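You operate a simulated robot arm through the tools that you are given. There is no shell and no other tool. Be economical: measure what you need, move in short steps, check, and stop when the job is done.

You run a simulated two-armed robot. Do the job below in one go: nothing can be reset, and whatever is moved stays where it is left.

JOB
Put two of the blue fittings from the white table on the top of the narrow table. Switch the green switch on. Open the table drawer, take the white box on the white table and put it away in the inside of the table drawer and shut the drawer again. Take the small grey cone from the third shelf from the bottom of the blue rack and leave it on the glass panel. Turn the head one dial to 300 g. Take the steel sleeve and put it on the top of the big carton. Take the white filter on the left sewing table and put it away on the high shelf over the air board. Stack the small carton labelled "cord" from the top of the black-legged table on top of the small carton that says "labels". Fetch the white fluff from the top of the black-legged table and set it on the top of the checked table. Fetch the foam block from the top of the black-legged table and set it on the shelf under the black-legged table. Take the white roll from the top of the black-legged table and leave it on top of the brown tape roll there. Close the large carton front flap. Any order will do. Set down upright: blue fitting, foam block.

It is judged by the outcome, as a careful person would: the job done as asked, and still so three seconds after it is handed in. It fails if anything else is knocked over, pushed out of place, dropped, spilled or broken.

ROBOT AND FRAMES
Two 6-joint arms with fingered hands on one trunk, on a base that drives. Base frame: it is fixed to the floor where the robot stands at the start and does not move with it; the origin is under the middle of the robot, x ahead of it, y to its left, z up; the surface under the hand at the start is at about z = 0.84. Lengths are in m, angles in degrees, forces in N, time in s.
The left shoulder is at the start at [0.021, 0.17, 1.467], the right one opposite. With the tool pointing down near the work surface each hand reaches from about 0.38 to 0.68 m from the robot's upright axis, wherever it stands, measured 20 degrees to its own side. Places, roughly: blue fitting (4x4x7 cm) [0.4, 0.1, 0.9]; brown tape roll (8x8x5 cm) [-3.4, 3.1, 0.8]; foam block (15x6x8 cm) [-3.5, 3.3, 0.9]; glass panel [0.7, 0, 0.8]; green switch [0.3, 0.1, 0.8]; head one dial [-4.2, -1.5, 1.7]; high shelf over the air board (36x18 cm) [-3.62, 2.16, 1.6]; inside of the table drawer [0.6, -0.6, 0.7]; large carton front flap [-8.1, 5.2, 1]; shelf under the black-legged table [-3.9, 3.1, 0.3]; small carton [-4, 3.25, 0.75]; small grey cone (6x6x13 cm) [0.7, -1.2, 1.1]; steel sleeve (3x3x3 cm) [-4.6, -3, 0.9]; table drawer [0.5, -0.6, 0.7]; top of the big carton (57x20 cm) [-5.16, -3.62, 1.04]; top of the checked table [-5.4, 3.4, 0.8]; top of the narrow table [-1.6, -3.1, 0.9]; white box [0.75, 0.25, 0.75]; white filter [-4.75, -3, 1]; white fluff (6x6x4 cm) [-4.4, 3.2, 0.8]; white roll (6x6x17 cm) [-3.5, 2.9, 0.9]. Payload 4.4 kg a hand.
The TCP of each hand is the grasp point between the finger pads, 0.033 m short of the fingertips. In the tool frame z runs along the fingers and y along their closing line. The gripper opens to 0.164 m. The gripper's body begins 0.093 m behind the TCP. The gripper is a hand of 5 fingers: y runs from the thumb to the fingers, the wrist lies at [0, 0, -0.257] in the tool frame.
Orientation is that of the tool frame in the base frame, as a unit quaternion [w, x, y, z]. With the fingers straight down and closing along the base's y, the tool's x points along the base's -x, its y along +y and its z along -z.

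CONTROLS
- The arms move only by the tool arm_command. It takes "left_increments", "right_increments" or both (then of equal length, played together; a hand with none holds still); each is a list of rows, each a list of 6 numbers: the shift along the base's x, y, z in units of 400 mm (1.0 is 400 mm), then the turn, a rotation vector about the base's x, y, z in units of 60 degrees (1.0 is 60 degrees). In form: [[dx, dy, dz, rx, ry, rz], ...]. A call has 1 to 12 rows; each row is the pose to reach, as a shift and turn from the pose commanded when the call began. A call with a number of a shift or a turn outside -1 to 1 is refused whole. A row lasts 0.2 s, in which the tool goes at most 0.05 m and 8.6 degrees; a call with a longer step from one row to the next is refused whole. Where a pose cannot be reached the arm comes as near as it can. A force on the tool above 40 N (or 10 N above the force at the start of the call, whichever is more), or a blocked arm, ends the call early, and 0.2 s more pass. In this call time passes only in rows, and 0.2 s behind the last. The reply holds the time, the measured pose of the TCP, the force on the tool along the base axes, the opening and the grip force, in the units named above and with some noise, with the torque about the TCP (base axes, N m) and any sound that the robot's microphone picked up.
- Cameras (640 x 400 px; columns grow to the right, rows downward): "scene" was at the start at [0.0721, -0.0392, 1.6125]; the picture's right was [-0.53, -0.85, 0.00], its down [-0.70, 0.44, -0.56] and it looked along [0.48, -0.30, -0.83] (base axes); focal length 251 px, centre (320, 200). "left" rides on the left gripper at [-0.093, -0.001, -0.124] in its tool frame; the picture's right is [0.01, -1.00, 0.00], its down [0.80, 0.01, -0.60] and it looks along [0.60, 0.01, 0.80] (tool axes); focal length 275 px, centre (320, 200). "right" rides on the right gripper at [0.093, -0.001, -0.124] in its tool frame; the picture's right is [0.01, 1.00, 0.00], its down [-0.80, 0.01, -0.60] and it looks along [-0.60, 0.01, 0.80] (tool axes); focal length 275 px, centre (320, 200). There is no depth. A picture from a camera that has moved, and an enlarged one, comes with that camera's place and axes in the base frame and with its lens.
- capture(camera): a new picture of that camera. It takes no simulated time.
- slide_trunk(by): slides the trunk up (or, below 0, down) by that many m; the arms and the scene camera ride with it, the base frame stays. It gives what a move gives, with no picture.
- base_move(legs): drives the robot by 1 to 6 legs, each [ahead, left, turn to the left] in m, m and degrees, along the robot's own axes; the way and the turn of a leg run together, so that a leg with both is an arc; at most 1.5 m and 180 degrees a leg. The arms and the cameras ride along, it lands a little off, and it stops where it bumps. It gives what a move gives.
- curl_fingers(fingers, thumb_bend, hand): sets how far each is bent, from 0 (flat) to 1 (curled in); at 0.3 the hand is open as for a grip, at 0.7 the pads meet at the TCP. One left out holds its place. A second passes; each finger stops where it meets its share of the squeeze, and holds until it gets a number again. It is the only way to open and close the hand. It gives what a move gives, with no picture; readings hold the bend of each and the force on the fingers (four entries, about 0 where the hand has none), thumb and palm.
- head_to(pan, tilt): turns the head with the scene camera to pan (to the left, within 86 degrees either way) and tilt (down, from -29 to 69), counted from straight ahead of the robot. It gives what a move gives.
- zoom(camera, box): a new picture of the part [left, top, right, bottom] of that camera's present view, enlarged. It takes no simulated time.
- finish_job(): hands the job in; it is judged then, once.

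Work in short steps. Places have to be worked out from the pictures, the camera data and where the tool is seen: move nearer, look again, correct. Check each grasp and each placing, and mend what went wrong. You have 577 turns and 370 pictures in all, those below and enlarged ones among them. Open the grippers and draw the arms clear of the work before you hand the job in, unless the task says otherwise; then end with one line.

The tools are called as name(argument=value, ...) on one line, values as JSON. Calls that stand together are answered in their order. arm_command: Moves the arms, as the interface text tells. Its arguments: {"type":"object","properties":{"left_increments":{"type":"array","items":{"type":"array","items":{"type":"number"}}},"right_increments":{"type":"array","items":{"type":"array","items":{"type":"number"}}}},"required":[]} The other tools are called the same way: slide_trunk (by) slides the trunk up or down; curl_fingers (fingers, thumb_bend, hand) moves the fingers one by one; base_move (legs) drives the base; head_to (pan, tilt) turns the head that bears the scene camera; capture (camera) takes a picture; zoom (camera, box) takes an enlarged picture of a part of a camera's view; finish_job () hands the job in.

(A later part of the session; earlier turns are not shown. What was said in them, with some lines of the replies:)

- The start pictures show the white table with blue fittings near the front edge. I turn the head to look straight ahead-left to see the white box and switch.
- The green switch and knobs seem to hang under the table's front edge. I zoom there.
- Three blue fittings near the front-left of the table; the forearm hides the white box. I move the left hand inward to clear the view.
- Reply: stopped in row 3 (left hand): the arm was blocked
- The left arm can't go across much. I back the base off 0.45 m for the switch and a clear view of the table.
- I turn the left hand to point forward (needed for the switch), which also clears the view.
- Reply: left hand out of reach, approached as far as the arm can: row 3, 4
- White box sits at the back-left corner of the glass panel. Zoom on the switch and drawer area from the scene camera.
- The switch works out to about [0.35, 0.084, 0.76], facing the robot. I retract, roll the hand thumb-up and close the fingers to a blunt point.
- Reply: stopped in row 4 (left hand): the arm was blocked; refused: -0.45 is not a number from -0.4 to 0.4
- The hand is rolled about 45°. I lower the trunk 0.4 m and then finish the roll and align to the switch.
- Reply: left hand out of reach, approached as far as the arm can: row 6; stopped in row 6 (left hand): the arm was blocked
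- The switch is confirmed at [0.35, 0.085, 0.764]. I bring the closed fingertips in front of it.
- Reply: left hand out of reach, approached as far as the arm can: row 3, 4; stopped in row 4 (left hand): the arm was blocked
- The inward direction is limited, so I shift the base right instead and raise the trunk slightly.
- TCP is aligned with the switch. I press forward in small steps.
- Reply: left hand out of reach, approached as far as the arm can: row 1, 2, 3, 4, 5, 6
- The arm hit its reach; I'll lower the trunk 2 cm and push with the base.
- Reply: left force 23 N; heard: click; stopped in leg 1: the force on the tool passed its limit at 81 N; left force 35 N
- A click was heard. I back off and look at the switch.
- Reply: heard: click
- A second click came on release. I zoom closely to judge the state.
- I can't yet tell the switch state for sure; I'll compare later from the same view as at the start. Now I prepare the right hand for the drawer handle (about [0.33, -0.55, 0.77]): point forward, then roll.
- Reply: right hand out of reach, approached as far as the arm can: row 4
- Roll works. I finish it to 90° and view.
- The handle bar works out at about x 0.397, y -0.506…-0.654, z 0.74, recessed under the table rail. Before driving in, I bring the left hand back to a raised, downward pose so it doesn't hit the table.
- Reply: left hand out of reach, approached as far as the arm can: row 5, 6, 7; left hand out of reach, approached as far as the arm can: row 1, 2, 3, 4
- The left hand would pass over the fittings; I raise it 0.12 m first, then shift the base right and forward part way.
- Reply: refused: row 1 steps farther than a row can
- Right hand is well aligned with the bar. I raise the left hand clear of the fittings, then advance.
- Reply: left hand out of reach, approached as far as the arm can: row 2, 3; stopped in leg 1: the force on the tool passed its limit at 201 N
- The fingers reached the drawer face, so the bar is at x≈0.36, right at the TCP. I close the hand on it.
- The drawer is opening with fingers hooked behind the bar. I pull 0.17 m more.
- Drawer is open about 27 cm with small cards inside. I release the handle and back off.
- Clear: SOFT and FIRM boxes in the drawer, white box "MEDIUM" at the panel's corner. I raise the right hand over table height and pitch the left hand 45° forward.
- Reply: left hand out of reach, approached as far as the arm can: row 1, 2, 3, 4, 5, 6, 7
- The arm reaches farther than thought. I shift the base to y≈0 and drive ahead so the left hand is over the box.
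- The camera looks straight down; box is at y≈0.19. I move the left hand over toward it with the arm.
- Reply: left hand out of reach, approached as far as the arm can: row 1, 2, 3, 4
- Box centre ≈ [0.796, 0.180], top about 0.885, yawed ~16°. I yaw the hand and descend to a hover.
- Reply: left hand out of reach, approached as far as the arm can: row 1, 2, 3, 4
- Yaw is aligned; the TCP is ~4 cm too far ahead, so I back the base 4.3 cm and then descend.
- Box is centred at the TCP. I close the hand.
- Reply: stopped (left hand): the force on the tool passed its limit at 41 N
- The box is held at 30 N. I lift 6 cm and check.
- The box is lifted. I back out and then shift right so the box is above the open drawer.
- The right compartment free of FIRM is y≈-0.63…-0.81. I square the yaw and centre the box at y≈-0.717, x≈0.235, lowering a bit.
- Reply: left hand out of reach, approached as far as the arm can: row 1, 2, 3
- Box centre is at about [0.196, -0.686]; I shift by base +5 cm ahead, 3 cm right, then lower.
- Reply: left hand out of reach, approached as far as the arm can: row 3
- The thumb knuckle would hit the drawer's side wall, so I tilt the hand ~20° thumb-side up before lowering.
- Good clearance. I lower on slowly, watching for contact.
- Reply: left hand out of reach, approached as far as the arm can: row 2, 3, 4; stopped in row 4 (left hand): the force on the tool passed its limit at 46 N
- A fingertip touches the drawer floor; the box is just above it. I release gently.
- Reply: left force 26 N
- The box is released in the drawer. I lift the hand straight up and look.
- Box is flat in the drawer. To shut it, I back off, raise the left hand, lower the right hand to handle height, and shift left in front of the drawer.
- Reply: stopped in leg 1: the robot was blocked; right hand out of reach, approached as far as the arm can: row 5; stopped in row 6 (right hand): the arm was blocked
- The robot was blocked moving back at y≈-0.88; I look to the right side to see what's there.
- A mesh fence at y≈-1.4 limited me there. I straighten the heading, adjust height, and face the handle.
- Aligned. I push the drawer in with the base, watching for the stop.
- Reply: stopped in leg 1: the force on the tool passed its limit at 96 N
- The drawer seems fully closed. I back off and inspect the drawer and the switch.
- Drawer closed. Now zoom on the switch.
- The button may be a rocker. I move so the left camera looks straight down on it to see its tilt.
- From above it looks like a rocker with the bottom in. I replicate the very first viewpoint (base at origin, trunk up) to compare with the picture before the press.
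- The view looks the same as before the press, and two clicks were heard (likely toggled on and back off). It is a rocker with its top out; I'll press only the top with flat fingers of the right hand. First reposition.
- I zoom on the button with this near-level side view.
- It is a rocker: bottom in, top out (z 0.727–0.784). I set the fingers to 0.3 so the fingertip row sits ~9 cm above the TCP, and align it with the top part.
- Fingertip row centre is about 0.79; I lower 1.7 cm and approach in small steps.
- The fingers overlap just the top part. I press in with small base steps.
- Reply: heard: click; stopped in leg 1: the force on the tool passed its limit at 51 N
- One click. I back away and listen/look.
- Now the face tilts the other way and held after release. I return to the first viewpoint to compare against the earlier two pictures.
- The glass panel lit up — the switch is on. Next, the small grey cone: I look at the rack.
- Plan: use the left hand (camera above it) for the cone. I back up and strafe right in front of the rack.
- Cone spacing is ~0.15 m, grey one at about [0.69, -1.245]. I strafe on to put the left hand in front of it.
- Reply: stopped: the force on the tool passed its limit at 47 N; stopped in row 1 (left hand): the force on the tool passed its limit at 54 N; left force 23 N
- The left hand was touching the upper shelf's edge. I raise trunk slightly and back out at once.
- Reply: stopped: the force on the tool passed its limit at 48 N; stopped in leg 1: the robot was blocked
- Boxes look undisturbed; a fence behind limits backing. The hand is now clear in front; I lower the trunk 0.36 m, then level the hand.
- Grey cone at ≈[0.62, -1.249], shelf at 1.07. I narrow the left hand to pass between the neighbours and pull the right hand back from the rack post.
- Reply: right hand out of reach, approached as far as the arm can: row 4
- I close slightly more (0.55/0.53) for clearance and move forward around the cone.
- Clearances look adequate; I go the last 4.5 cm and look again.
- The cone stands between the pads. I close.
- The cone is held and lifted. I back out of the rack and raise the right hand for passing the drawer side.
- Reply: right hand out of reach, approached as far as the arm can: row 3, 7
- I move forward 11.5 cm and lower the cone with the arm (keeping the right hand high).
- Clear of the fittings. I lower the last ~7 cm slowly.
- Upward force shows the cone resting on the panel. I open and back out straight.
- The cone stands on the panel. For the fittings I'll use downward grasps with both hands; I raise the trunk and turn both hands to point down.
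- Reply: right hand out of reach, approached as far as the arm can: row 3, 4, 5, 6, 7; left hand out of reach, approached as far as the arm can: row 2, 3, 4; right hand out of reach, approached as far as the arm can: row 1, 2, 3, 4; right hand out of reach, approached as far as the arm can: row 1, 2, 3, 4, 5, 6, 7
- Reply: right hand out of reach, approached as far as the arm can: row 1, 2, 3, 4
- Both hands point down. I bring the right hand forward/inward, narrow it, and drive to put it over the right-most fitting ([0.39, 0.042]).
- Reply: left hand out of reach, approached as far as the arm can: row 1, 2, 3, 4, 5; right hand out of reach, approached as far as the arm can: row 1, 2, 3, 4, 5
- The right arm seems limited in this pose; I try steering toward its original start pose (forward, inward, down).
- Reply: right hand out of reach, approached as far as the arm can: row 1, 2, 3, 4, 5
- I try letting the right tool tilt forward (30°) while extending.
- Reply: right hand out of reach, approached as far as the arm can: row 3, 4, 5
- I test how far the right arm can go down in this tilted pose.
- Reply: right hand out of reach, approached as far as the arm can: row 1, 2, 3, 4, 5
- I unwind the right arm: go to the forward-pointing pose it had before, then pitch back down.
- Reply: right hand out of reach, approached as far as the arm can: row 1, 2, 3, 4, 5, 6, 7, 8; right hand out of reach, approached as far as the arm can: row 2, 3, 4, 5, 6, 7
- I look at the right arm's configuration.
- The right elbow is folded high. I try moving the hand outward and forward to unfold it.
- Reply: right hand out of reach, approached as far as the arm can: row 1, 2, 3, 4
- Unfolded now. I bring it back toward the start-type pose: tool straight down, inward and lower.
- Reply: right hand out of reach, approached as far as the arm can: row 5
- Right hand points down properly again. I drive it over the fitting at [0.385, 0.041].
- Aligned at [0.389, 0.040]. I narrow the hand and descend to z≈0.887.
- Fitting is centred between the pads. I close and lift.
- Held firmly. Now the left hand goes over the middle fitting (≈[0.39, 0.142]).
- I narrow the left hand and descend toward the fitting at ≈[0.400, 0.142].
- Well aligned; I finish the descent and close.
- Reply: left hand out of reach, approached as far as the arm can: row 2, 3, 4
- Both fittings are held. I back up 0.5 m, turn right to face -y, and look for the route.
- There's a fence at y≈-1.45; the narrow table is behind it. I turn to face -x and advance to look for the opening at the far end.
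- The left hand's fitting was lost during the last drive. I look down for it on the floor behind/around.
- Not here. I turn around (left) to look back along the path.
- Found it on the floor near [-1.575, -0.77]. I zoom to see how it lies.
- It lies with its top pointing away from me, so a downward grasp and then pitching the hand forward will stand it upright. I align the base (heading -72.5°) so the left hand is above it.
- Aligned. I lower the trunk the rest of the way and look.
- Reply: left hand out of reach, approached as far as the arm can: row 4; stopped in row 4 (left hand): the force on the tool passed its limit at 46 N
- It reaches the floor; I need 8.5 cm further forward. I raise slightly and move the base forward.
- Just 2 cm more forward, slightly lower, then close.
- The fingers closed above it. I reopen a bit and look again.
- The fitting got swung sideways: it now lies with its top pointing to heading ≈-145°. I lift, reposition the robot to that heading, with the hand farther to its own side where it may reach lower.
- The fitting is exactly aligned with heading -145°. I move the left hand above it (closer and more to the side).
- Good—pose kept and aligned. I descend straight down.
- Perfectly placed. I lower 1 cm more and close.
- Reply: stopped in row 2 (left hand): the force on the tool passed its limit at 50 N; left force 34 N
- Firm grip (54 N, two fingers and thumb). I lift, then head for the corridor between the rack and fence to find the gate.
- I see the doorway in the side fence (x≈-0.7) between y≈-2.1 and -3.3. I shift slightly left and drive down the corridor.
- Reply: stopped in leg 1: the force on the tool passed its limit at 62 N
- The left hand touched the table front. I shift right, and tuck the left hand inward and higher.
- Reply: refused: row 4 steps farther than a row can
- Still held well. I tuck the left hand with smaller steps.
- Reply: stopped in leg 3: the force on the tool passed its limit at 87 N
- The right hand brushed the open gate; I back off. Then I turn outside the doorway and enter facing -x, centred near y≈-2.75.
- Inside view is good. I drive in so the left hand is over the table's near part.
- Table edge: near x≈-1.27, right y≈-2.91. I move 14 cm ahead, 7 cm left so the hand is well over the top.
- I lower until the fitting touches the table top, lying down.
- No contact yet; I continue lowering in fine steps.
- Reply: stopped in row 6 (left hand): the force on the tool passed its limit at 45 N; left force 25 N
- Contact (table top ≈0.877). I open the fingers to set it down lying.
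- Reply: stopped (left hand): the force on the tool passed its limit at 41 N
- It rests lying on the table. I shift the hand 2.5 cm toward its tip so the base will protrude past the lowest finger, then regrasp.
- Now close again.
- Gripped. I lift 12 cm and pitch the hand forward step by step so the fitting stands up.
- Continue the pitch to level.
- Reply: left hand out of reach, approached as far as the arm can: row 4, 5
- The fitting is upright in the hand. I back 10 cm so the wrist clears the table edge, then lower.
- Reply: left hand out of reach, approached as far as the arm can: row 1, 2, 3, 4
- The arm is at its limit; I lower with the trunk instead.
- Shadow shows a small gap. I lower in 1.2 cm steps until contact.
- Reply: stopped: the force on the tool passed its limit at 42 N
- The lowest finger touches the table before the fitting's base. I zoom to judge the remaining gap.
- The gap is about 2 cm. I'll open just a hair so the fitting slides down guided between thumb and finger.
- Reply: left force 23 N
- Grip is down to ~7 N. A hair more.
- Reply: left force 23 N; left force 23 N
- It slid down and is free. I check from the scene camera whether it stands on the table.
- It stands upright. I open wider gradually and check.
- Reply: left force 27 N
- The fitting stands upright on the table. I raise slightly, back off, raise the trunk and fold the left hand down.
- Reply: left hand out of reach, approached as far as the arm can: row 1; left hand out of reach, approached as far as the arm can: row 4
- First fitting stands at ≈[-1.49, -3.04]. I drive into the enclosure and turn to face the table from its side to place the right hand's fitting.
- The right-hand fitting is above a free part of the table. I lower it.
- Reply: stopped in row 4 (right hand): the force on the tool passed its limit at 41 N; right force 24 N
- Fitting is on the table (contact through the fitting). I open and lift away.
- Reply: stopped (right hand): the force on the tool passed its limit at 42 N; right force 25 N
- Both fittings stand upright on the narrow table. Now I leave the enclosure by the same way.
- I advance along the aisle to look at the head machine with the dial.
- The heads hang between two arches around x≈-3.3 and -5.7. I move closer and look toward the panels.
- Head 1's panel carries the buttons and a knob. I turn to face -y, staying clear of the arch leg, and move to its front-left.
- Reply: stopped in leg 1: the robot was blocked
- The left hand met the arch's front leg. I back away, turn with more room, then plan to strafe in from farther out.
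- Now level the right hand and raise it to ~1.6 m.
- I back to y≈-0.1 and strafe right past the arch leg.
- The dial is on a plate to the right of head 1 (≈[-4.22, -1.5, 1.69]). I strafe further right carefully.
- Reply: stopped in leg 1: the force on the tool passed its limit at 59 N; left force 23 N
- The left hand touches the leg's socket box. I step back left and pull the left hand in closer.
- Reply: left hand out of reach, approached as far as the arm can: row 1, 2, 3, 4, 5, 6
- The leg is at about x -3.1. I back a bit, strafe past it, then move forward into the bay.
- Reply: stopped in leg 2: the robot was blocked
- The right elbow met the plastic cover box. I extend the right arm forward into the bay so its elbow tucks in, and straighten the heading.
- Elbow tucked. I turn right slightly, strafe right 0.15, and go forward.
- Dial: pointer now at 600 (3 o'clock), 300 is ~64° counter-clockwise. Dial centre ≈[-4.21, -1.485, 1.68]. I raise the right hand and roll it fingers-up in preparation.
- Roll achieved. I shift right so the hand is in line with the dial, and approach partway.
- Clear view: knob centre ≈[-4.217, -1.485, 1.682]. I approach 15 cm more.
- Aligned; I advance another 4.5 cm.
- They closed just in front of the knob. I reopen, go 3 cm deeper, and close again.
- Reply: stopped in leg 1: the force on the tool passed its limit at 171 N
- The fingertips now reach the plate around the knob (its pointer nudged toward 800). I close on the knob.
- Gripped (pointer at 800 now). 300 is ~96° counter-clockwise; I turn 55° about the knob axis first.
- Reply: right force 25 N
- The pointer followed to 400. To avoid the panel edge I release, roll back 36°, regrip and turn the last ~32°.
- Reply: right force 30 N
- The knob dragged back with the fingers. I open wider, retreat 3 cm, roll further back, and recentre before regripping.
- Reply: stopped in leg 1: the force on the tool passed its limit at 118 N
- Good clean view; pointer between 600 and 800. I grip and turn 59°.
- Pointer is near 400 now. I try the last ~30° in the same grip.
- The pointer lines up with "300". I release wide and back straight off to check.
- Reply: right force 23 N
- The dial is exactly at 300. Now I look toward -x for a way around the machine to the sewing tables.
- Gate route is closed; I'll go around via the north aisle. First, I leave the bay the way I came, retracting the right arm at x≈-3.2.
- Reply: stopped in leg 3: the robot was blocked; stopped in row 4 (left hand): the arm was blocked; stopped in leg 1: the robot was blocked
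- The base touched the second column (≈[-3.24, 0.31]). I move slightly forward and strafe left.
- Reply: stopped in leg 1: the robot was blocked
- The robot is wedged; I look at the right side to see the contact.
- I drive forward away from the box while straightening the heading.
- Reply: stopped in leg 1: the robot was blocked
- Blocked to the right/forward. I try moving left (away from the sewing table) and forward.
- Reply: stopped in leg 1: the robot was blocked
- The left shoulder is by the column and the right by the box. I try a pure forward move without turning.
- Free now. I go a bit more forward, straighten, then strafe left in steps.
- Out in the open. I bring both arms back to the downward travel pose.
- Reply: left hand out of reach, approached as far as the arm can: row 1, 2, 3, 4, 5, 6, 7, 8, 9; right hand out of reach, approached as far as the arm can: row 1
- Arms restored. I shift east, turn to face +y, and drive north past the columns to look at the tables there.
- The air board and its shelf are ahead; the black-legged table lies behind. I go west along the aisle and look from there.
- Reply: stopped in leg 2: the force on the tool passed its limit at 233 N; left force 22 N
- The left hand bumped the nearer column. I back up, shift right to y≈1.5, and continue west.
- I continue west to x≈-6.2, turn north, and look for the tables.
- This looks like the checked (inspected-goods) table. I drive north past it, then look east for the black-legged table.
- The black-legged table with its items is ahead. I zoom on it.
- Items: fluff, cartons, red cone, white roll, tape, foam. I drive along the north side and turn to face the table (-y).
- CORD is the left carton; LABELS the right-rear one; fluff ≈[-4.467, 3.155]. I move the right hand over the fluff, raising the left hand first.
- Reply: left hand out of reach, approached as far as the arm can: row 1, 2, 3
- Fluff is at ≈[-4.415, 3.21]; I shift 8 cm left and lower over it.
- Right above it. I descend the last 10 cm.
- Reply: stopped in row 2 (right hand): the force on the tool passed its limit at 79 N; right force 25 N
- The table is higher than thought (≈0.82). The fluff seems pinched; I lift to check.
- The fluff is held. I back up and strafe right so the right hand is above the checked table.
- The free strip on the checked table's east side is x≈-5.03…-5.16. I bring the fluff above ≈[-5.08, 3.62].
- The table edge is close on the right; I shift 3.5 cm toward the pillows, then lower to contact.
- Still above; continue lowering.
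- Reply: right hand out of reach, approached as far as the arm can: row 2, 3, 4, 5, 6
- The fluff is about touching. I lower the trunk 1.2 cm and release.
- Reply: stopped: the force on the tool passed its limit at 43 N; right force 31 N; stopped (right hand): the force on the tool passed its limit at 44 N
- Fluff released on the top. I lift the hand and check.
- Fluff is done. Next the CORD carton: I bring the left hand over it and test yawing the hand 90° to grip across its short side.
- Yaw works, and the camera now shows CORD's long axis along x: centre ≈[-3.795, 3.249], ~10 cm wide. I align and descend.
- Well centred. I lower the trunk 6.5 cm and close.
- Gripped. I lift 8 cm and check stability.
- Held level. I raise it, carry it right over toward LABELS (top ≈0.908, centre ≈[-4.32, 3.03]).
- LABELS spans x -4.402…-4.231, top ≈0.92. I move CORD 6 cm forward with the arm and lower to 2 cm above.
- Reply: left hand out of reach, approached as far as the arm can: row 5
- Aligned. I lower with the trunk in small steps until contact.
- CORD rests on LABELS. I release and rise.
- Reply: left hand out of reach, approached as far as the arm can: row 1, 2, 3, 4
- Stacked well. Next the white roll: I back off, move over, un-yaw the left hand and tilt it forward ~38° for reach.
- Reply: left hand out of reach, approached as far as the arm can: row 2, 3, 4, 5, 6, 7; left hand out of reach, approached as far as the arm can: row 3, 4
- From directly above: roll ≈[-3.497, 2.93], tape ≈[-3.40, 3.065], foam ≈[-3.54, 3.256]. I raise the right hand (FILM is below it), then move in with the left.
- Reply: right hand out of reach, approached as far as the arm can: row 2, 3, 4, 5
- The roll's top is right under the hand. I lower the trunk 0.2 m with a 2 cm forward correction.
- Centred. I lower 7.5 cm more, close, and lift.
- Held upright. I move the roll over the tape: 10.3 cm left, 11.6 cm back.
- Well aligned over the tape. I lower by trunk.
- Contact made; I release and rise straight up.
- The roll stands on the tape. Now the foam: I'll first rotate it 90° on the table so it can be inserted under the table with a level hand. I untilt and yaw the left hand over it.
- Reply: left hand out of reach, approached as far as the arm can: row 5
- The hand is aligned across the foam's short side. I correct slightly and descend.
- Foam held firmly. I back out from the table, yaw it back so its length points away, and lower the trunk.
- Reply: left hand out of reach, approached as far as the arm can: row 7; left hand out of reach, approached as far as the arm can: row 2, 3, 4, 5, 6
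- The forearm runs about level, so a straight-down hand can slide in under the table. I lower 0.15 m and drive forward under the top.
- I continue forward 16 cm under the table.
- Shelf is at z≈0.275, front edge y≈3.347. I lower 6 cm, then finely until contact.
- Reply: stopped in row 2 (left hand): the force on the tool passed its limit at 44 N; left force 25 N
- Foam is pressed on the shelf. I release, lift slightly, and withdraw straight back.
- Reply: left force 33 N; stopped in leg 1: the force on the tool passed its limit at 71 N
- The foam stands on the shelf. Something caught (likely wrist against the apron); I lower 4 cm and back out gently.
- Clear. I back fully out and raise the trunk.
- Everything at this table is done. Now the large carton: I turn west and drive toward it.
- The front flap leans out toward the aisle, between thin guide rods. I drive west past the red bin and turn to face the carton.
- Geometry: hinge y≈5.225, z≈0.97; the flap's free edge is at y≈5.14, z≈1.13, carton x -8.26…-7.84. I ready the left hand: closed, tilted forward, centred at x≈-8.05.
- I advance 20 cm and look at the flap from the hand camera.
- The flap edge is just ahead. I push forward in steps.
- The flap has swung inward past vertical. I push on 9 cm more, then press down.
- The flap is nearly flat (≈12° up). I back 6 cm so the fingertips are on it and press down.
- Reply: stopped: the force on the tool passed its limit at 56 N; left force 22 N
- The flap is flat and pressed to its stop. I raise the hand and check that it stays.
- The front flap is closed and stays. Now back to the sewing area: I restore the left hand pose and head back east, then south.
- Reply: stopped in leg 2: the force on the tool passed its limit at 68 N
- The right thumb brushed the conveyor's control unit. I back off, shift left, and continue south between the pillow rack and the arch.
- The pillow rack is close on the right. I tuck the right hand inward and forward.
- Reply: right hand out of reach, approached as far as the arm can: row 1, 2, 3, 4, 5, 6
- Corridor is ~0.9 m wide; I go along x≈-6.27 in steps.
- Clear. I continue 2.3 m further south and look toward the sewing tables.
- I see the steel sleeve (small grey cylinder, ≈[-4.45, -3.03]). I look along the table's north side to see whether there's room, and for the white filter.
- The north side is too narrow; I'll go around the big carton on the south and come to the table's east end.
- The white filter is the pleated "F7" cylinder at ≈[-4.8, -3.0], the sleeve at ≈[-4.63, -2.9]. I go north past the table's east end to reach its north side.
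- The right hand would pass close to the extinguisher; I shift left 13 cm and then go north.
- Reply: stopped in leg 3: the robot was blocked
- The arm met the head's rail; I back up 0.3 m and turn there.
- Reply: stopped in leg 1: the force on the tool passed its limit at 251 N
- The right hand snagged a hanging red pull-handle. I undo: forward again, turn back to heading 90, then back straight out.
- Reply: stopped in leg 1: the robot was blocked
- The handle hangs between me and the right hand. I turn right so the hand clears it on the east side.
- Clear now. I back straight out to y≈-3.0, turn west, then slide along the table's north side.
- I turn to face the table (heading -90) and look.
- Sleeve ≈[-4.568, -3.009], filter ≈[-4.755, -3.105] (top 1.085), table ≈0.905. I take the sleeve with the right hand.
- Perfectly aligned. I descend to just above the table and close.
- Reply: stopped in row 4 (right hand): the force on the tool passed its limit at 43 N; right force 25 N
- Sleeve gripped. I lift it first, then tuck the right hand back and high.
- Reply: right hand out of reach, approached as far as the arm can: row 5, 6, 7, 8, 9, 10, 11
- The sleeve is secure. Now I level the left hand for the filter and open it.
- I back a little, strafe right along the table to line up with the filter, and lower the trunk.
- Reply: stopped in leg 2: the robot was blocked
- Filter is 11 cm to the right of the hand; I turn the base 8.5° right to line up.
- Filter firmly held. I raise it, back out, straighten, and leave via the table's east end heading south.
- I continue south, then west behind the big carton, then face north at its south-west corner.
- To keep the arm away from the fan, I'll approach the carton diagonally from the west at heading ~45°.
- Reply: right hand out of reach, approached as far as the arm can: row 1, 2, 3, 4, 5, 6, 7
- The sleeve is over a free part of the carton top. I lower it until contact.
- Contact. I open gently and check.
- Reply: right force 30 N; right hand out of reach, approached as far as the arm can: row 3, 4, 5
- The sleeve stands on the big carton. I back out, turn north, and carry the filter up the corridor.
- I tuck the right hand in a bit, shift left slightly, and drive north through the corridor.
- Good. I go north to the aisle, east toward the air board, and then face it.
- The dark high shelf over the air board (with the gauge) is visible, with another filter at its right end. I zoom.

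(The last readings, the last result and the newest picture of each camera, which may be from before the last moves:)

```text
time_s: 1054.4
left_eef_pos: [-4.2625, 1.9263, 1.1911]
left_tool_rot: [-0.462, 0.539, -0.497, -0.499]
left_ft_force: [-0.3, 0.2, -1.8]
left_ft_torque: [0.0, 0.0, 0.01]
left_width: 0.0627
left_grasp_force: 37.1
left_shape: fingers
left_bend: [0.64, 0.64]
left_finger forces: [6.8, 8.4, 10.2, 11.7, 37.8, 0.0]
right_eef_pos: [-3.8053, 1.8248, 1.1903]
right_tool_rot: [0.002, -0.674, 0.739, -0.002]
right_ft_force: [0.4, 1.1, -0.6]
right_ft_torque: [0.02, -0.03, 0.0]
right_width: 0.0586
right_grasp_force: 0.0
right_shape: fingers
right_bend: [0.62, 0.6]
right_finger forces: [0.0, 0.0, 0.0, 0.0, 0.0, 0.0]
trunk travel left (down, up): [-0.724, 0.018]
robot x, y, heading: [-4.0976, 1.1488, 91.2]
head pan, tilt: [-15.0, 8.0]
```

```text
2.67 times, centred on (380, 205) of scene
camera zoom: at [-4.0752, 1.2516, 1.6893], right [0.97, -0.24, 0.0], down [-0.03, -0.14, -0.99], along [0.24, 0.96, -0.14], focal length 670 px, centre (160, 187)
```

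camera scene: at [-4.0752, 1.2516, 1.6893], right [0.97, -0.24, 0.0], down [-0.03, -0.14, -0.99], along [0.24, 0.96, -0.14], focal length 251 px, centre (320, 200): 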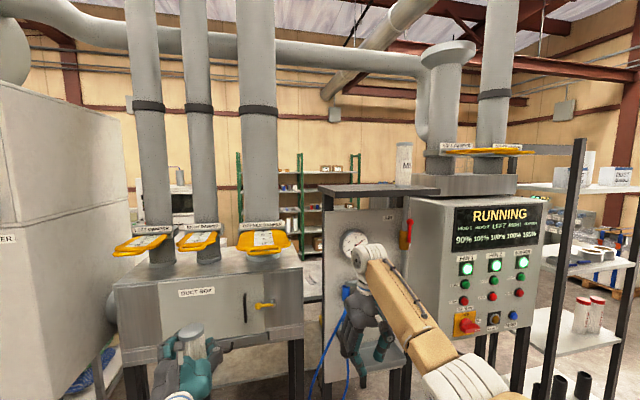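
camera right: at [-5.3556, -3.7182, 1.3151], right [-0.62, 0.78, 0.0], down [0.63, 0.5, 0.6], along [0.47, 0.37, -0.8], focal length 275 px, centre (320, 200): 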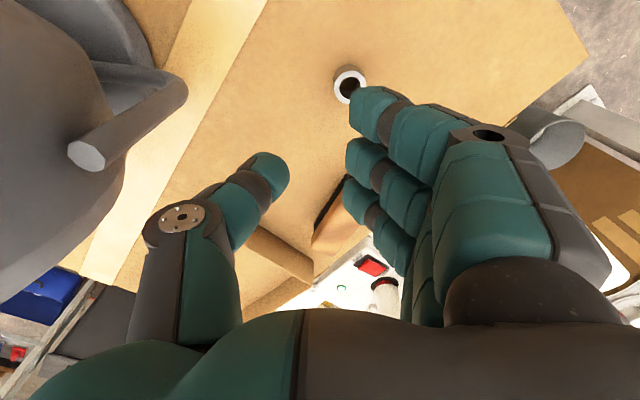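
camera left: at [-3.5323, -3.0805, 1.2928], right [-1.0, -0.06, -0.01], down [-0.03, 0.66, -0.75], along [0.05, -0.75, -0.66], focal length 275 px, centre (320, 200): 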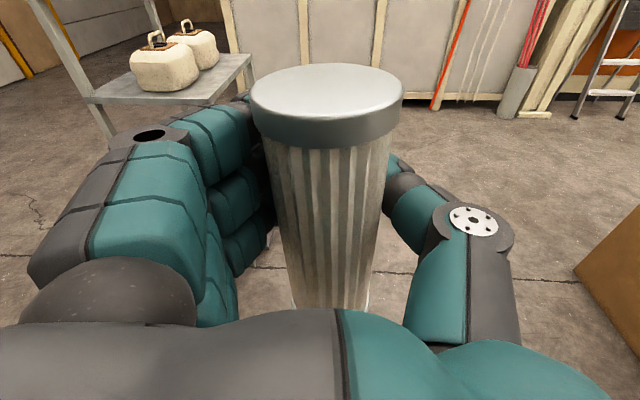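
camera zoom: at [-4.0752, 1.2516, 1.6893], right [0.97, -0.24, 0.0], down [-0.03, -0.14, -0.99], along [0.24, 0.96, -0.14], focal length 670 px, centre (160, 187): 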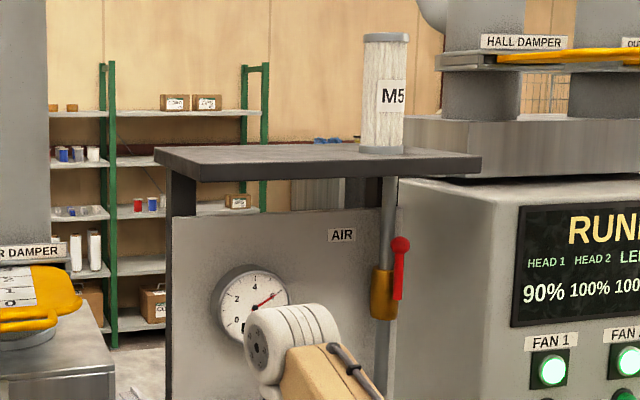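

Shelf top ≈1.605, x -3.88…-3.40, y 2.07…2.25. I back a little, retract the right hand, and raise the filter to ~1.75.

base_move(legs=[[-0.2, 0, -1.2]])

arm_command(left_increments=[[0, 0, 0.1, 0, 0, 0], [0, 0, 0.2, 0, 0, 0], [0, 0, 0.3, 0, 0, 0], [0, 0, 0.4, 0, 0, 0], [0, 0, 0.5, 0, 0, 0], [0, 0, 0.6, 0, 0, 0], [0, 0, 0.7, 0, 0, 0], [0, 0, 0.8, 0, 0, 0], [0, 0, 0.9, 0, 0, 0]], right_increments=[[0.03, -0.05, 0.02, 0, 0, 0], [0.06, -0.1, 0.04, 0, 0, 0], [0.1, -0.16, 0.06, 0, 0, 0], [0.15, -0.22, 0.08, 0, 0, 0], [0.2, -0.28, 0.1, 0, 0, 0], [0.26, -0.34, 0.12, 0, 0, 0], [0.32, -0.4, 0.12, 0, 0, 0], [0.38, -0.46, 0.12, 0, 0, 0], [0.42, -0.5, 0.12, 0, 0, 0]])

arm_command(left_increments=[[0, 0, 0.1, 0, 0, 0], [0, 0, 0.2, 0, 0, 0], [0, 0, 0.3, 0, 0, 0], [0, 0, 0.4, 0, 0, 0], [0, 0, 0.48, 0, 0, 0]])

capture(camera="left")

```text
time_s: 1056.0
left_eef_pos: [-4.2444, 1.7266, 1.1913]
left_tool_rot: [-0.467, 0.534, -0.503, -0.494]
left_ft_force: [0.0, -0.5, -2.8]
left_ft_torque: [-0.02, 0.0, 0.01]
left_width: 0.0625
left_grasp_force: 37.2
left_shape: fingers
left_bend: [0.64, 0.64]
left_finger forces: [6.8, 8.4, 10.1, 11.8, 37.9, 0.0]
right_eef_pos: [-3.788, 1.6182, 1.1907]
right_tool_rot: [0.001, -0.666, 0.746, -0.002]
right_ft_force: [0.3, 0.2, -0.2]
right_ft_torque: [0.05, 0.01, 0.03]
right_width: 0.0586
right_grasp_force: 0.1
right_shape: fingers
right_bend: [0.62, 0.6]
right_finger forces: [0.0, 0.0, 0.1, 0.1, 0.0, 0.0]
trunk travel left (down, up): [-0.724, 0.018]
robot x, y, heading: [-4.0927, 0.9503, 89.8]
head pan, tilt: [-15.0, 8.0]
```

```text
time_s: 1058.0
left_eef_pos: [-4.2507, 1.7365, 1.5459]
left_tool_rot: [-0.464, 0.537, -0.504, -0.492]
left_ft_force: [-0.8, 2.0, -4.2]
left_ft_torque: [0.1, 0.0, -0.04]
left_width: 0.0625
left_grasp_force: 37.5
left_shape: fingers
left_bend: [0.65, 0.64]
left_finger forces: [6.8, 8.4, 10.0, 11.9, 38.1, 0.0]
right_eef_pos: [-3.6097, 1.4055, 1.2264]
right_tool_rot: [0.003, -0.666, 0.746, 0.005]
right_ft_force: [0.9, 2.2, -0.5]
right_ft_torque: [-0.09, -0.01, -0.02]
right_width: 0.0593
right_grasp_force: 0.1
right_shape: fingers
right_bend: [0.62, 0.6]
right_finger forces: [0.0, 0.1, 0.0, 0.1, 0.0, 0.0]
right hand out of reach, approached as far as the arm can: row 1, 2, 3, 4, 5, 6, 7, 8, 9
trunk travel left (down, up): [-0.724, 0.018]
robot x, y, heading: [-4.0948, 0.9535, 90.2]
head pan, tilt: [-15.0, 8.0]
```

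```text
time_s: 1059.2
left_eef_pos: [-4.2458, 1.7272, 1.7428]
left_tool_rot: [-0.467, 0.534, -0.503, -0.494]
left_ft_force: [0.3, -1.2, -4.1]
left_ft_torque: [0.02, 0.01, 0.04]
left_width: 0.0624
left_grasp_force: 37.0
left_shape: fingers
left_bend: [0.65, 0.64]
left_finger forces: [6.9, 8.4, 9.9, 11.7, 38.0, 0.1]
right_eef_pos: [-3.6059, 1.4, 1.2286]
right_tool_rot: [0.004, -0.666, 0.746, 0.006]
right_ft_force: [-0.5, -0.1, 0.6]
right_ft_torque: [0.01, -0.02, -0.05]
right_width: 0.0591
right_grasp_force: 0.0
right_shape: fingers
right_bend: [0.62, 0.6]
right_finger forces: [0.1, 0.1, 0.0, 0.0, 0.1, 0.1]
trunk travel left (down, up): [-0.724, 0.018]
robot x, y, heading: [-4.0939, 0.9503, 90.2]
head pan, tilt: [-15.0, 8.0]
```

```text
59 pictures are left
camera left: at [-4.2381, 1.611, 1.8454], right [1.0, 0.06, -0.01], down [0.03, -0.66, -0.75], along [-0.05, 0.75, -0.66], focal length 275 px, centre (320, 200)
```

left: 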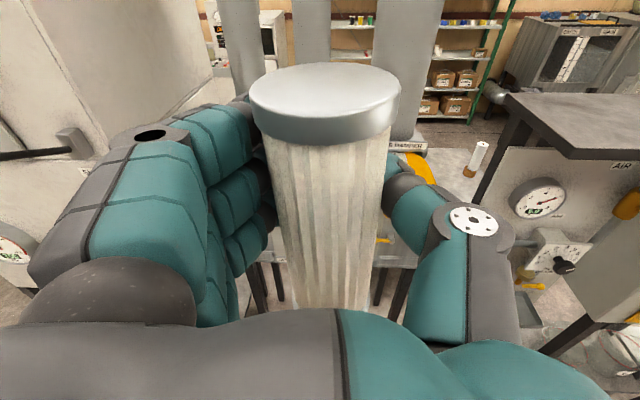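

At z 1.743 the filter is above shelf level. I strafe right to line up and go partly forward.

base_move(legs=[[0, -0.545, 0], [0.22, 0, 0]])

capture(camera="left")

head_to(pan=10, tilt=8)

capture(camera="scene")

```text
time_s: 1063.6
left_eef_pos: [-3.7029, 1.9487, 1.7424]
left_tool_rot: [-0.465, 0.536, -0.502, -0.495]
left_ft_force: [-0.5, -0.2, -2.8]
left_ft_torque: [0.0, 0.02, 0.0]
left_width: 0.0625
left_grasp_force: 36.9
left_shape: fingers
left_bend: [0.65, 0.64]
left_finger forces: [6.8, 8.4, 9.9, 11.7, 37.9, 0.0]
right_eef_pos: [-3.0625, 1.6237, 1.2292]
right_tool_rot: [0.004, -0.668, 0.744, 0.005]
right_ft_force: [-0.7, 0.3, 0.5]
right_ft_torque: [-0.02, 0.0, 0.02]
right_width: 0.0592
right_grasp_force: 0.1
right_shape: fingers
right_bend: [0.62, 0.6]
right_finger forces: [0.0, 0.1, 0.1, 0.1, 0.0, 0.1]
trunk travel left (down, up): [-0.724, 0.018]
robot x, y, heading: [-3.5516, 1.169, 90.5]
head pan, tilt: [-15.0, 8.0]
```

```text
58 pictures are left
camera left: at [-3.6953, 1.8327, 1.8446], right [1.0, 0.06, -0.01], down [0.03, -0.66, -0.75], along [-0.05, 0.75, -0.66], focal length 275 px, centre (320, 200)
```

left: 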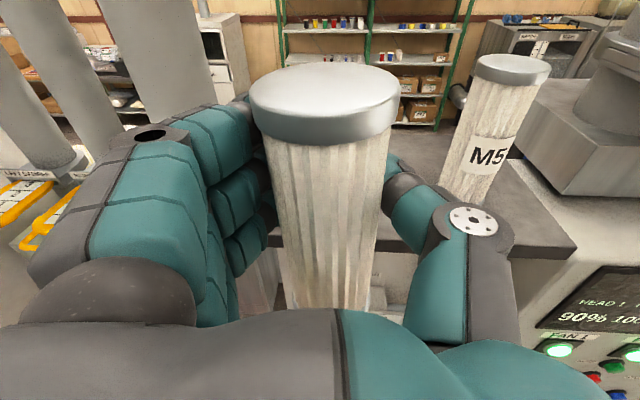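

```text
time_s: 1064.5
left_eef_pos: [-3.7034, 1.9491, 1.7438]
left_tool_rot: [-0.466, 0.536, -0.5, -0.496]
left_ft_force: [-1.2, -0.3, -2.8]
left_ft_torque: [0.0, 0.02, 0.03]
left_width: 0.0624
left_grasp_force: 37.2
left_shape: fingers
left_bend: [0.65, 0.64]
left_finger forces: [6.7, 8.4, 9.9, 11.7, 38.0, 0.1]
right_eef_pos: [-3.0626, 1.6229, 1.229]
right_tool_rot: [0.004, -0.668, 0.744, 0.006]
right_ft_force: [-0.5, 0.9, -0.1]
right_ft_torque: [0.03, 0.01, 0.03]
right_width: 0.0591
right_grasp_force: 0.0
right_shape: fingers
right_bend: [0.62, 0.6]
right_finger forces: [0.1, 0.0, 0.0, 0.0, 0.0, 0.1]
trunk travel left (down, up): [-0.724, 0.018]
robot x, y, heading: [-3.55, 1.1723, 90.1]
head pan, tilt: [10.0, 8.0]
```

```text
57 pictures are left
camera scene: at [-3.5648, 1.2723, 1.6895], right [0.98, 0.18, 0.0], down [0.02, -0.14, -0.99], along [-0.18, 0.97, -0.14], focal length 251 px, centre (320, 200)
```

scene: 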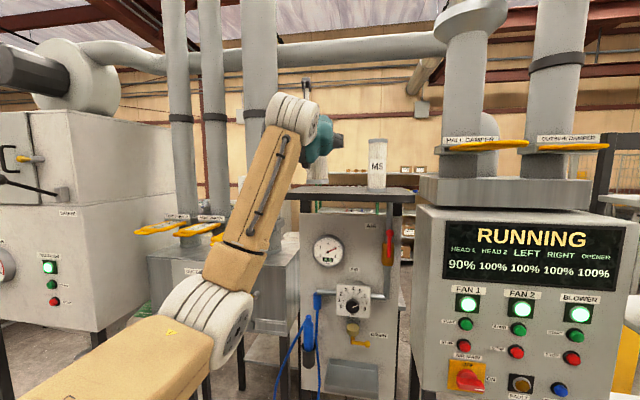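

Shelf spans y 2.03–2.21, M5 at ≈[-3.52, 2.12]. I move 3 cm left and 16.5 cm forward.

base_move(legs=[[0.0, 0.03, 0], [0.165, 0, 0]])

capture(camera="left")

zoom(camera="scene", box=[260, 80, 440, 230])

```text
time_s: 1066.4
left_eef_pos: [-3.7317, 2.1123, 1.7441]
left_tool_rot: [-0.467, 0.534, -0.502, -0.495]
left_ft_force: [0.0, 0.4, -2.8]
left_ft_torque: [0.0, 0.04, 0.03]
left_width: 0.0626
left_grasp_force: 37.2
left_shape: fingers
left_bend: [0.65, 0.64]
left_finger forces: [6.9, 8.3, 9.9, 11.7, 37.9, 0.1]
right_eef_pos: [-3.0922, 1.7869, 1.2276]
right_tool_rot: [0.003, -0.667, 0.745, 0.006]
right_ft_force: [1.1, 0.6, 0.3]
right_ft_torque: [-0.02, 0.03, 0.02]
right_width: 0.059
right_grasp_force: 0.1
right_shape: fingers
right_bend: [0.62, 0.6]
right_finger forces: [0.0, 0.0, 0.1, 0.0, 0.0, 0.1]
trunk travel left (down, up): [-0.724, 0.018]
robot x, y, heading: [-3.5789, 1.3367, 90.4]
head pan, tilt: [10.0, 8.0]
```

```text
56 pictures are left
camera left: at [-3.7241, 1.9965, 1.8452], right [1.0, 0.06, -0.01], down [0.03, -0.66, -0.75], along [-0.05, 0.75, -0.66], focal length 275 px, centre (320, 200)
```

left: 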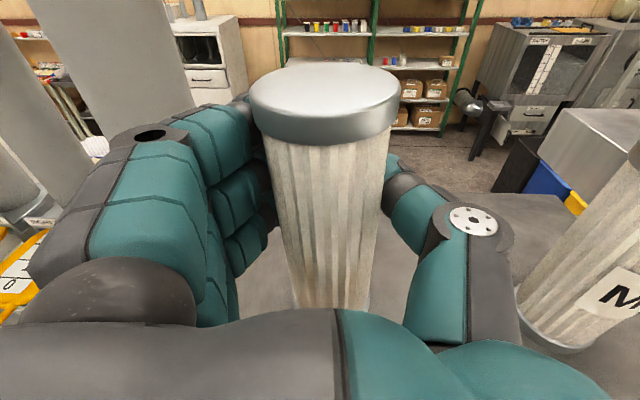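

```text
2.67 times, centred on (350, 155) of scene
camera zoom: at [-3.5943, 1.4373, 1.6895], right [0.98, 0.18, 0.0], down [0.02, -0.14, -0.99], along [-0.18, 0.97, -0.14], focal length 670 px, centre (240, 320)
```

zoom: 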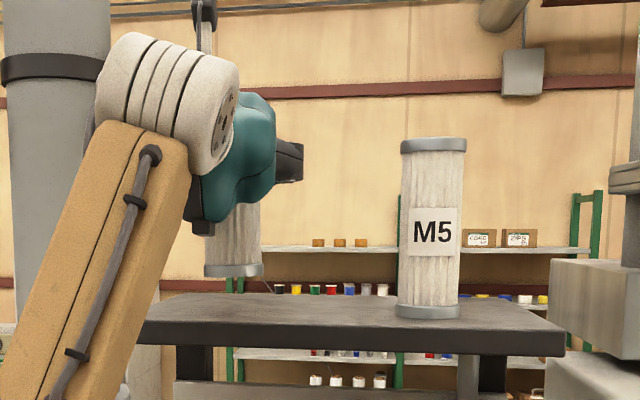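

The filter's base is ~4 cm above the shelf. I lower by trunk in steps.

slide_trunk(by=-0.032)

slide_trunk(by=-0.012)

zoom(camera="scene", box=[260, 80, 440, 230])

```text
time_s: 1067.2
left_eef_pos: [-3.7341, 2.1129, 1.7109]
left_tool_rot: [-0.466, 0.535, -0.5, -0.496]
left_ft_force: [-0.8, -0.3, -1.4]
left_ft_torque: [-0.03, 0.02, 0.02]
left_width: 0.0626
left_grasp_force: 37.4
left_shape: fingers
left_bend: [0.65, 0.64]
left_finger forces: [6.9, 8.4, 9.9, 11.6, 37.8, 0.0]
right_eef_pos: [-3.0929, 1.7863, 1.1968]
right_tool_rot: [0.003, -0.667, 0.745, 0.006]
right_ft_force: [-0.1, -1.2, 0.1]
right_ft_torque: [0.03, -0.03, 0.01]
right_width: 0.0592
right_grasp_force: 0.1
right_shape: fingers
right_bend: [0.62, 0.6]
right_finger forces: [0.0, 0.0, 0.0, 0.0, 0.0, 0.1]
trunk travel left (down, up): [-0.692, 0.05]
robot x, y, heading: [-3.5787, 1.3353, 90.3]
head pan, tilt: [10.0, 8.0]
```

```text
time_s: 1067.8
left_eef_pos: [-3.7335, 2.1109, 1.7062]
left_tool_rot: [-0.47, 0.531, -0.499, -0.498]
left_ft_force: [1.7, 4.9, 22.4]
left_ft_torque: [0.36, 0.47, -0.09]
left_width: 0.0626
left_grasp_force: 38.4
left_shape: fingers
left_bend: [0.65, 0.64]
left_finger forces: [4.9, 7.4, 10.7, 15.2, 38.8, 0.0]
right_eef_pos: [-3.0921, 1.7866, 1.185]
right_tool_rot: [0.005, -0.667, 0.745, 0.006]
right_ft_force: [0.7, -0.6, 0.0]
right_ft_torque: [0.0, 0.0, 0.01]
right_width: 0.0592
right_grasp_force: 0.0
right_shape: fingers
right_bend: [0.62, 0.6]
right_finger forces: [0.1, 0.1, 0.1, 0.0, 0.1, 0.0]
trunk travel left (down, up): [-0.68, 0.062]
robot x, y, heading: [-3.5793, 1.3373, 90.3]
head pan, tilt: [10.0, 8.0]
```

```text
2.67 times, centred on (350, 155) of scene
camera zoom: at [-3.5952, 1.4366, 1.6458], right [0.98, 0.18, 0.0], down [0.02, -0.14, -0.99], along [-0.18, 0.97, -0.14], focal length 670 px, centre (240, 320)
```

zoom: 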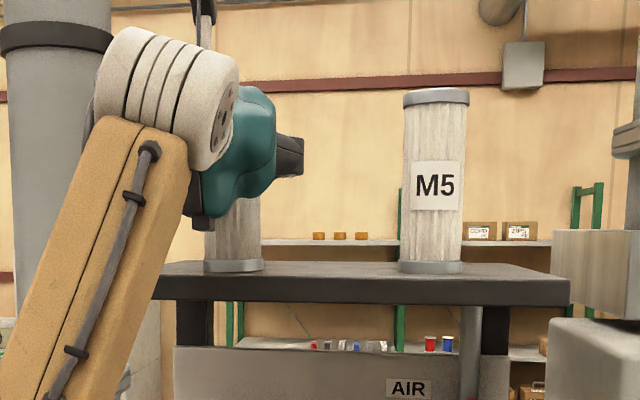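

Contact — the filter stands on the shelf. I release and back straight out.

curl_fingers(hand="left", fingers=0.52, thumb_bend=0.54)

capture(camera="left")

base_move(legs=[[-0.3, 0, 0]])

capture(camera="left")

```text
time_s: 1068.8
left_eef_pos: [-3.7332, 2.1134, 1.6999]
left_tool_rot: [-0.466, 0.535, -0.501, -0.495]
left_ft_force: [0.2, 0.6, -0.6]
left_ft_torque: [-0.02, -0.03, 0.0]
left_width: 0.0881
left_grasp_force: 0.0
left_shape: fingers
left_bend: [0.52, 0.54]
left_finger forces: [0.0, 0.1, 0.0, 0.1, 0.5, 0.1]
right_eef_pos: [-3.092, 1.786, 1.1859]
right_tool_rot: [0.004, -0.667, 0.745, 0.006]
right_ft_force: [0.7, 0.8, 0.0]
right_ft_torque: [-0.02, 0.02, -0.02]
right_width: 0.0592
right_grasp_force: 0.1
right_shape: fingers
right_bend: [0.62, 0.6]
right_finger forces: [0.0, 0.0, 0.0, 0.1, 0.0, 0.0]
trunk travel left (down, up): [-0.68, 0.062]
robot x, y, heading: [-3.5812, 1.3383, 90.3]
head pan, tilt: [10.0, 8.0]
```

```text
53 pictures are left
camera left: at [-3.7253, 1.9962, 1.8011], right [1.0, 0.06, -0.01], down [0.03, -0.66, -0.75], along [-0.05, 0.75, -0.66], focal length 275 px, centre (320, 200)
```

left: 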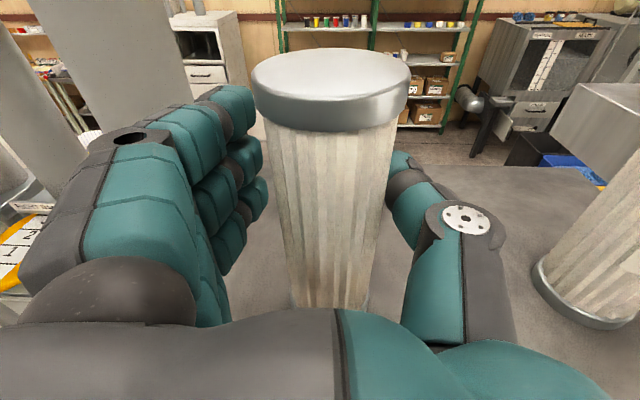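

```text
time_s: 1070.8
left_eef_pos: [-3.7316, 1.81, 1.7011]
left_tool_rot: [-0.466, 0.535, -0.501, -0.495]
left_ft_force: [0.1, -0.6, -0.1]
left_ft_torque: [-0.05, -0.01, 0.01]
left_width: 0.088
left_grasp_force: 0.1
left_shape: fingers
left_bend: [0.52, 0.54]
left_finger forces: [0.0, 0.1, 0.0, 0.1, 0.0, 0.0]
right_eef_pos: [-3.0906, 1.483, 1.1845]
right_tool_rot: [0.004, -0.667, 0.745, 0.006]
right_ft_force: [-0.6, -0.4, 1.0]
right_ft_torque: [0.01, -0.03, -0.03]
right_width: 0.0594
right_grasp_force: 0.0
right_shape: fingers
right_bend: [0.62, 0.6]
right_finger forces: [0.0, 0.1, 0.1, 0.0, 0.0, 0.0]
trunk travel left (down, up): [-0.68, 0.062]
robot x, y, heading: [-3.5771, 1.0331, 90.2]
head pan, tilt: [10.0, 8.0]
```

```text
52 pictures are left
camera left: at [-3.7243, 1.6921, 1.8012], right [1.0, 0.06, -0.01], down [0.03, -0.66, -0.75], along [-0.05, 0.75, -0.66], focal length 275 px, centre (320, 200)
```

left: 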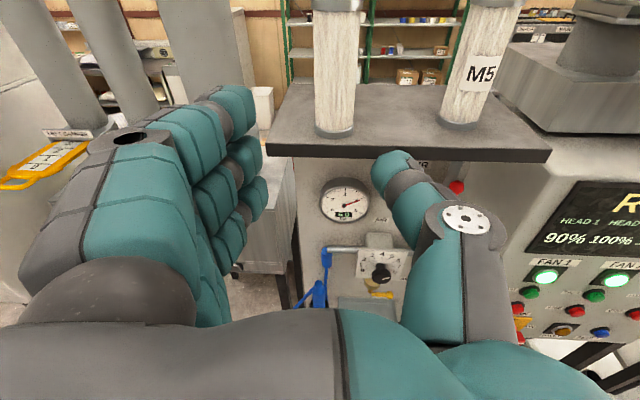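

The filter stands on the shelf beside M5. All items are done; I open both hands fully before handing in.

curl_fingers(hand="left", fingers=0.3, thumb_bend=0.3)

curl_fingers(hand="right", fingers=0.3, thumb_bend=0.3)

base_move(legs=[[-0.1, 0, 0]])

head_to(pan=86, tilt=20)

capture(camera="scene")

```text
time_s: 1071.8
left_eef_pos: [-3.7332, 1.8114, 1.6995]
left_tool_rot: [-0.466, 0.535, -0.501, -0.495]
left_ft_force: [0.3, 0.3, 0.9]
left_ft_torque: [-0.02, -0.01, -0.04]
left_width: 0.1785
left_grasp_force: 0.1
left_shape: fingers
left_bend: [0.3, 0.3]
left_finger forces: [0.1, 0.1, 0.0, 0.1, 0.0, 0.1]
right_eef_pos: [-3.091, 1.4831, 1.1846]
right_tool_rot: [0.004, -0.668, 0.744, 0.006]
right_ft_force: [0.9, 0.2, 0.4]
right_ft_torque: [-0.02, 0.03, 0.05]
right_width: 0.0594
right_grasp_force: 0.1
right_shape: fingers
right_bend: [0.62, 0.6]
right_finger forces: [0.0, 0.0, 0.1, 0.1, 0.0, 0.1]
trunk travel left (down, up): [-0.68, 0.062]
robot x, y, heading: [-3.5775, 1.0308, 90.5]
head pan, tilt: [10.0, 8.0]
```

```text
time_s: 1072.8
left_eef_pos: [-3.7326, 1.8098, 1.6991]
left_tool_rot: [-0.466, 0.535, -0.501, -0.496]
left_ft_force: [-0.5, -0.4, 0.1]
left_ft_torque: [-0.01, 0.01, -0.01]
left_width: 0.1786
left_grasp_force: 0.1
left_shape: fingers
left_bend: [0.3, 0.3]
left_finger forces: [0.0, 0.0, 0.0, 0.0, 0.0, 0.0]
right_eef_pos: [-3.092, 1.4833, 1.1854]
right_tool_rot: [0.004, -0.667, 0.745, 0.006]
right_ft_force: [0.2, 0.3, 0.9]
right_ft_torque: [-0.02, -0.01, 0.04]
right_width: 0.1785
right_grasp_force: 0.1
right_shape: fingers
right_bend: [0.3, 0.3]
right_finger forces: [0.0, 0.0, 0.0, 0.1, 0.0, 0.0]
trunk travel left (down, up): [-0.68, 0.062]
robot x, y, heading: [-3.5801, 1.025, 89.9]
head pan, tilt: [10.0, 8.0]
```

```text
time_s: 1074.0
left_eef_pos: [-3.7316, 1.7083, 1.7002]
left_tool_rot: [-0.466, 0.535, -0.501, -0.495]
left_ft_force: [-0.1, -0.7, 0.0]
left_ft_torque: [-0.04, 0.02, 0.0]
left_width: 0.1783
left_grasp_force: 0.0
left_shape: fingers
left_bend: [0.3, 0.3]
left_finger forces: [0.0, 0.0, 0.0, 0.0, 0.1, 0.1]
right_eef_pos: [-3.0906, 1.3816, 1.1854]
right_tool_rot: [0.004, -0.667, 0.745, 0.006]
right_ft_force: [-0.4, -0.2, 0.3]
right_ft_torque: [0.06, -0.01, -0.01]
right_width: 0.1786
right_grasp_force: 0.0
right_shape: fingers
right_bend: [0.3, 0.3]
right_finger forces: [0.1, 0.0, 0.0, 0.0, 0.0, 0.0]
trunk travel left (down, up): [-0.68, 0.062]
robot x, y, heading: [-3.582, 0.9263, 90.2]
head pan, tilt: [10.0, 8.0]
```

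```text
time_s: 1075.5
left_eef_pos: [-3.7328, 1.7081, 1.6994]
left_tool_rot: [-0.466, 0.535, -0.502, -0.495]
left_ft_force: [0.4, -0.5, 0.2]
left_ft_torque: [0.01, 0.02, 0.03]
left_width: 0.1788
left_grasp_force: 0.0
left_shape: fingers
left_bend: [0.3, 0.3]
left_finger forces: [0.0, 0.0, 0.0, 0.0, 0.1, 0.1]
right_eef_pos: [-3.0909, 1.3832, 1.1857]
right_tool_rot: [0.004, -0.668, 0.745, 0.006]
right_ft_force: [0.4, 0.0, -0.3]
right_ft_torque: [0.0, -0.02, 0.02]
right_width: 0.1787
right_grasp_force: 0.0
right_shape: fingers
right_bend: [0.3, 0.3]
right_finger forces: [0.0, 0.0, 0.1, 0.0, 0.0, 0.0]
trunk travel left (down, up): [-0.68, 0.062]
robot x, y, heading: [-3.5806, 0.9287, 90.0]
head pan, tilt: [85.9, 20.0]
```

```text
51 pictures are left
camera scene: at [-3.6701, 0.9489, 1.626], right [0.07, 1.0, 0.0], down [0.34, -0.02, -0.94], along [-0.94, 0.06, -0.34], focal length 251 px, centre (320, 200)
```

scene: 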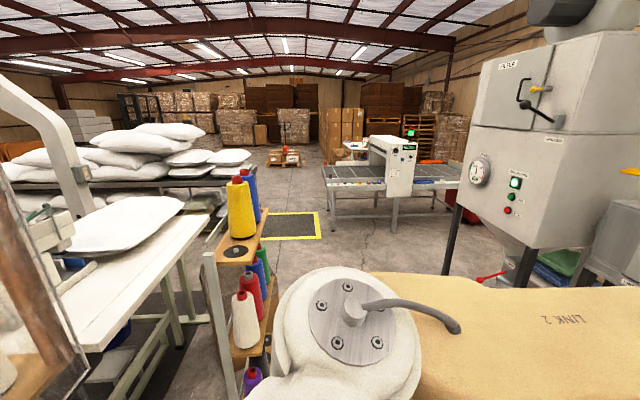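

Things around look in order, hands are open and clear. I hand the job in.

finish_job()

```text
The job is handed in.
```

All twelve tasks are done and the job is handed in. On the way, one of the two blue fittings fell to the floor and I picked it up and stood it upright on the narrow table. I also bumped several fixtures, including a fence, the plastic cover box, a conveyor unit and a hanging pull-handle; I saw none knocked over, but I didn't check each one for movement.
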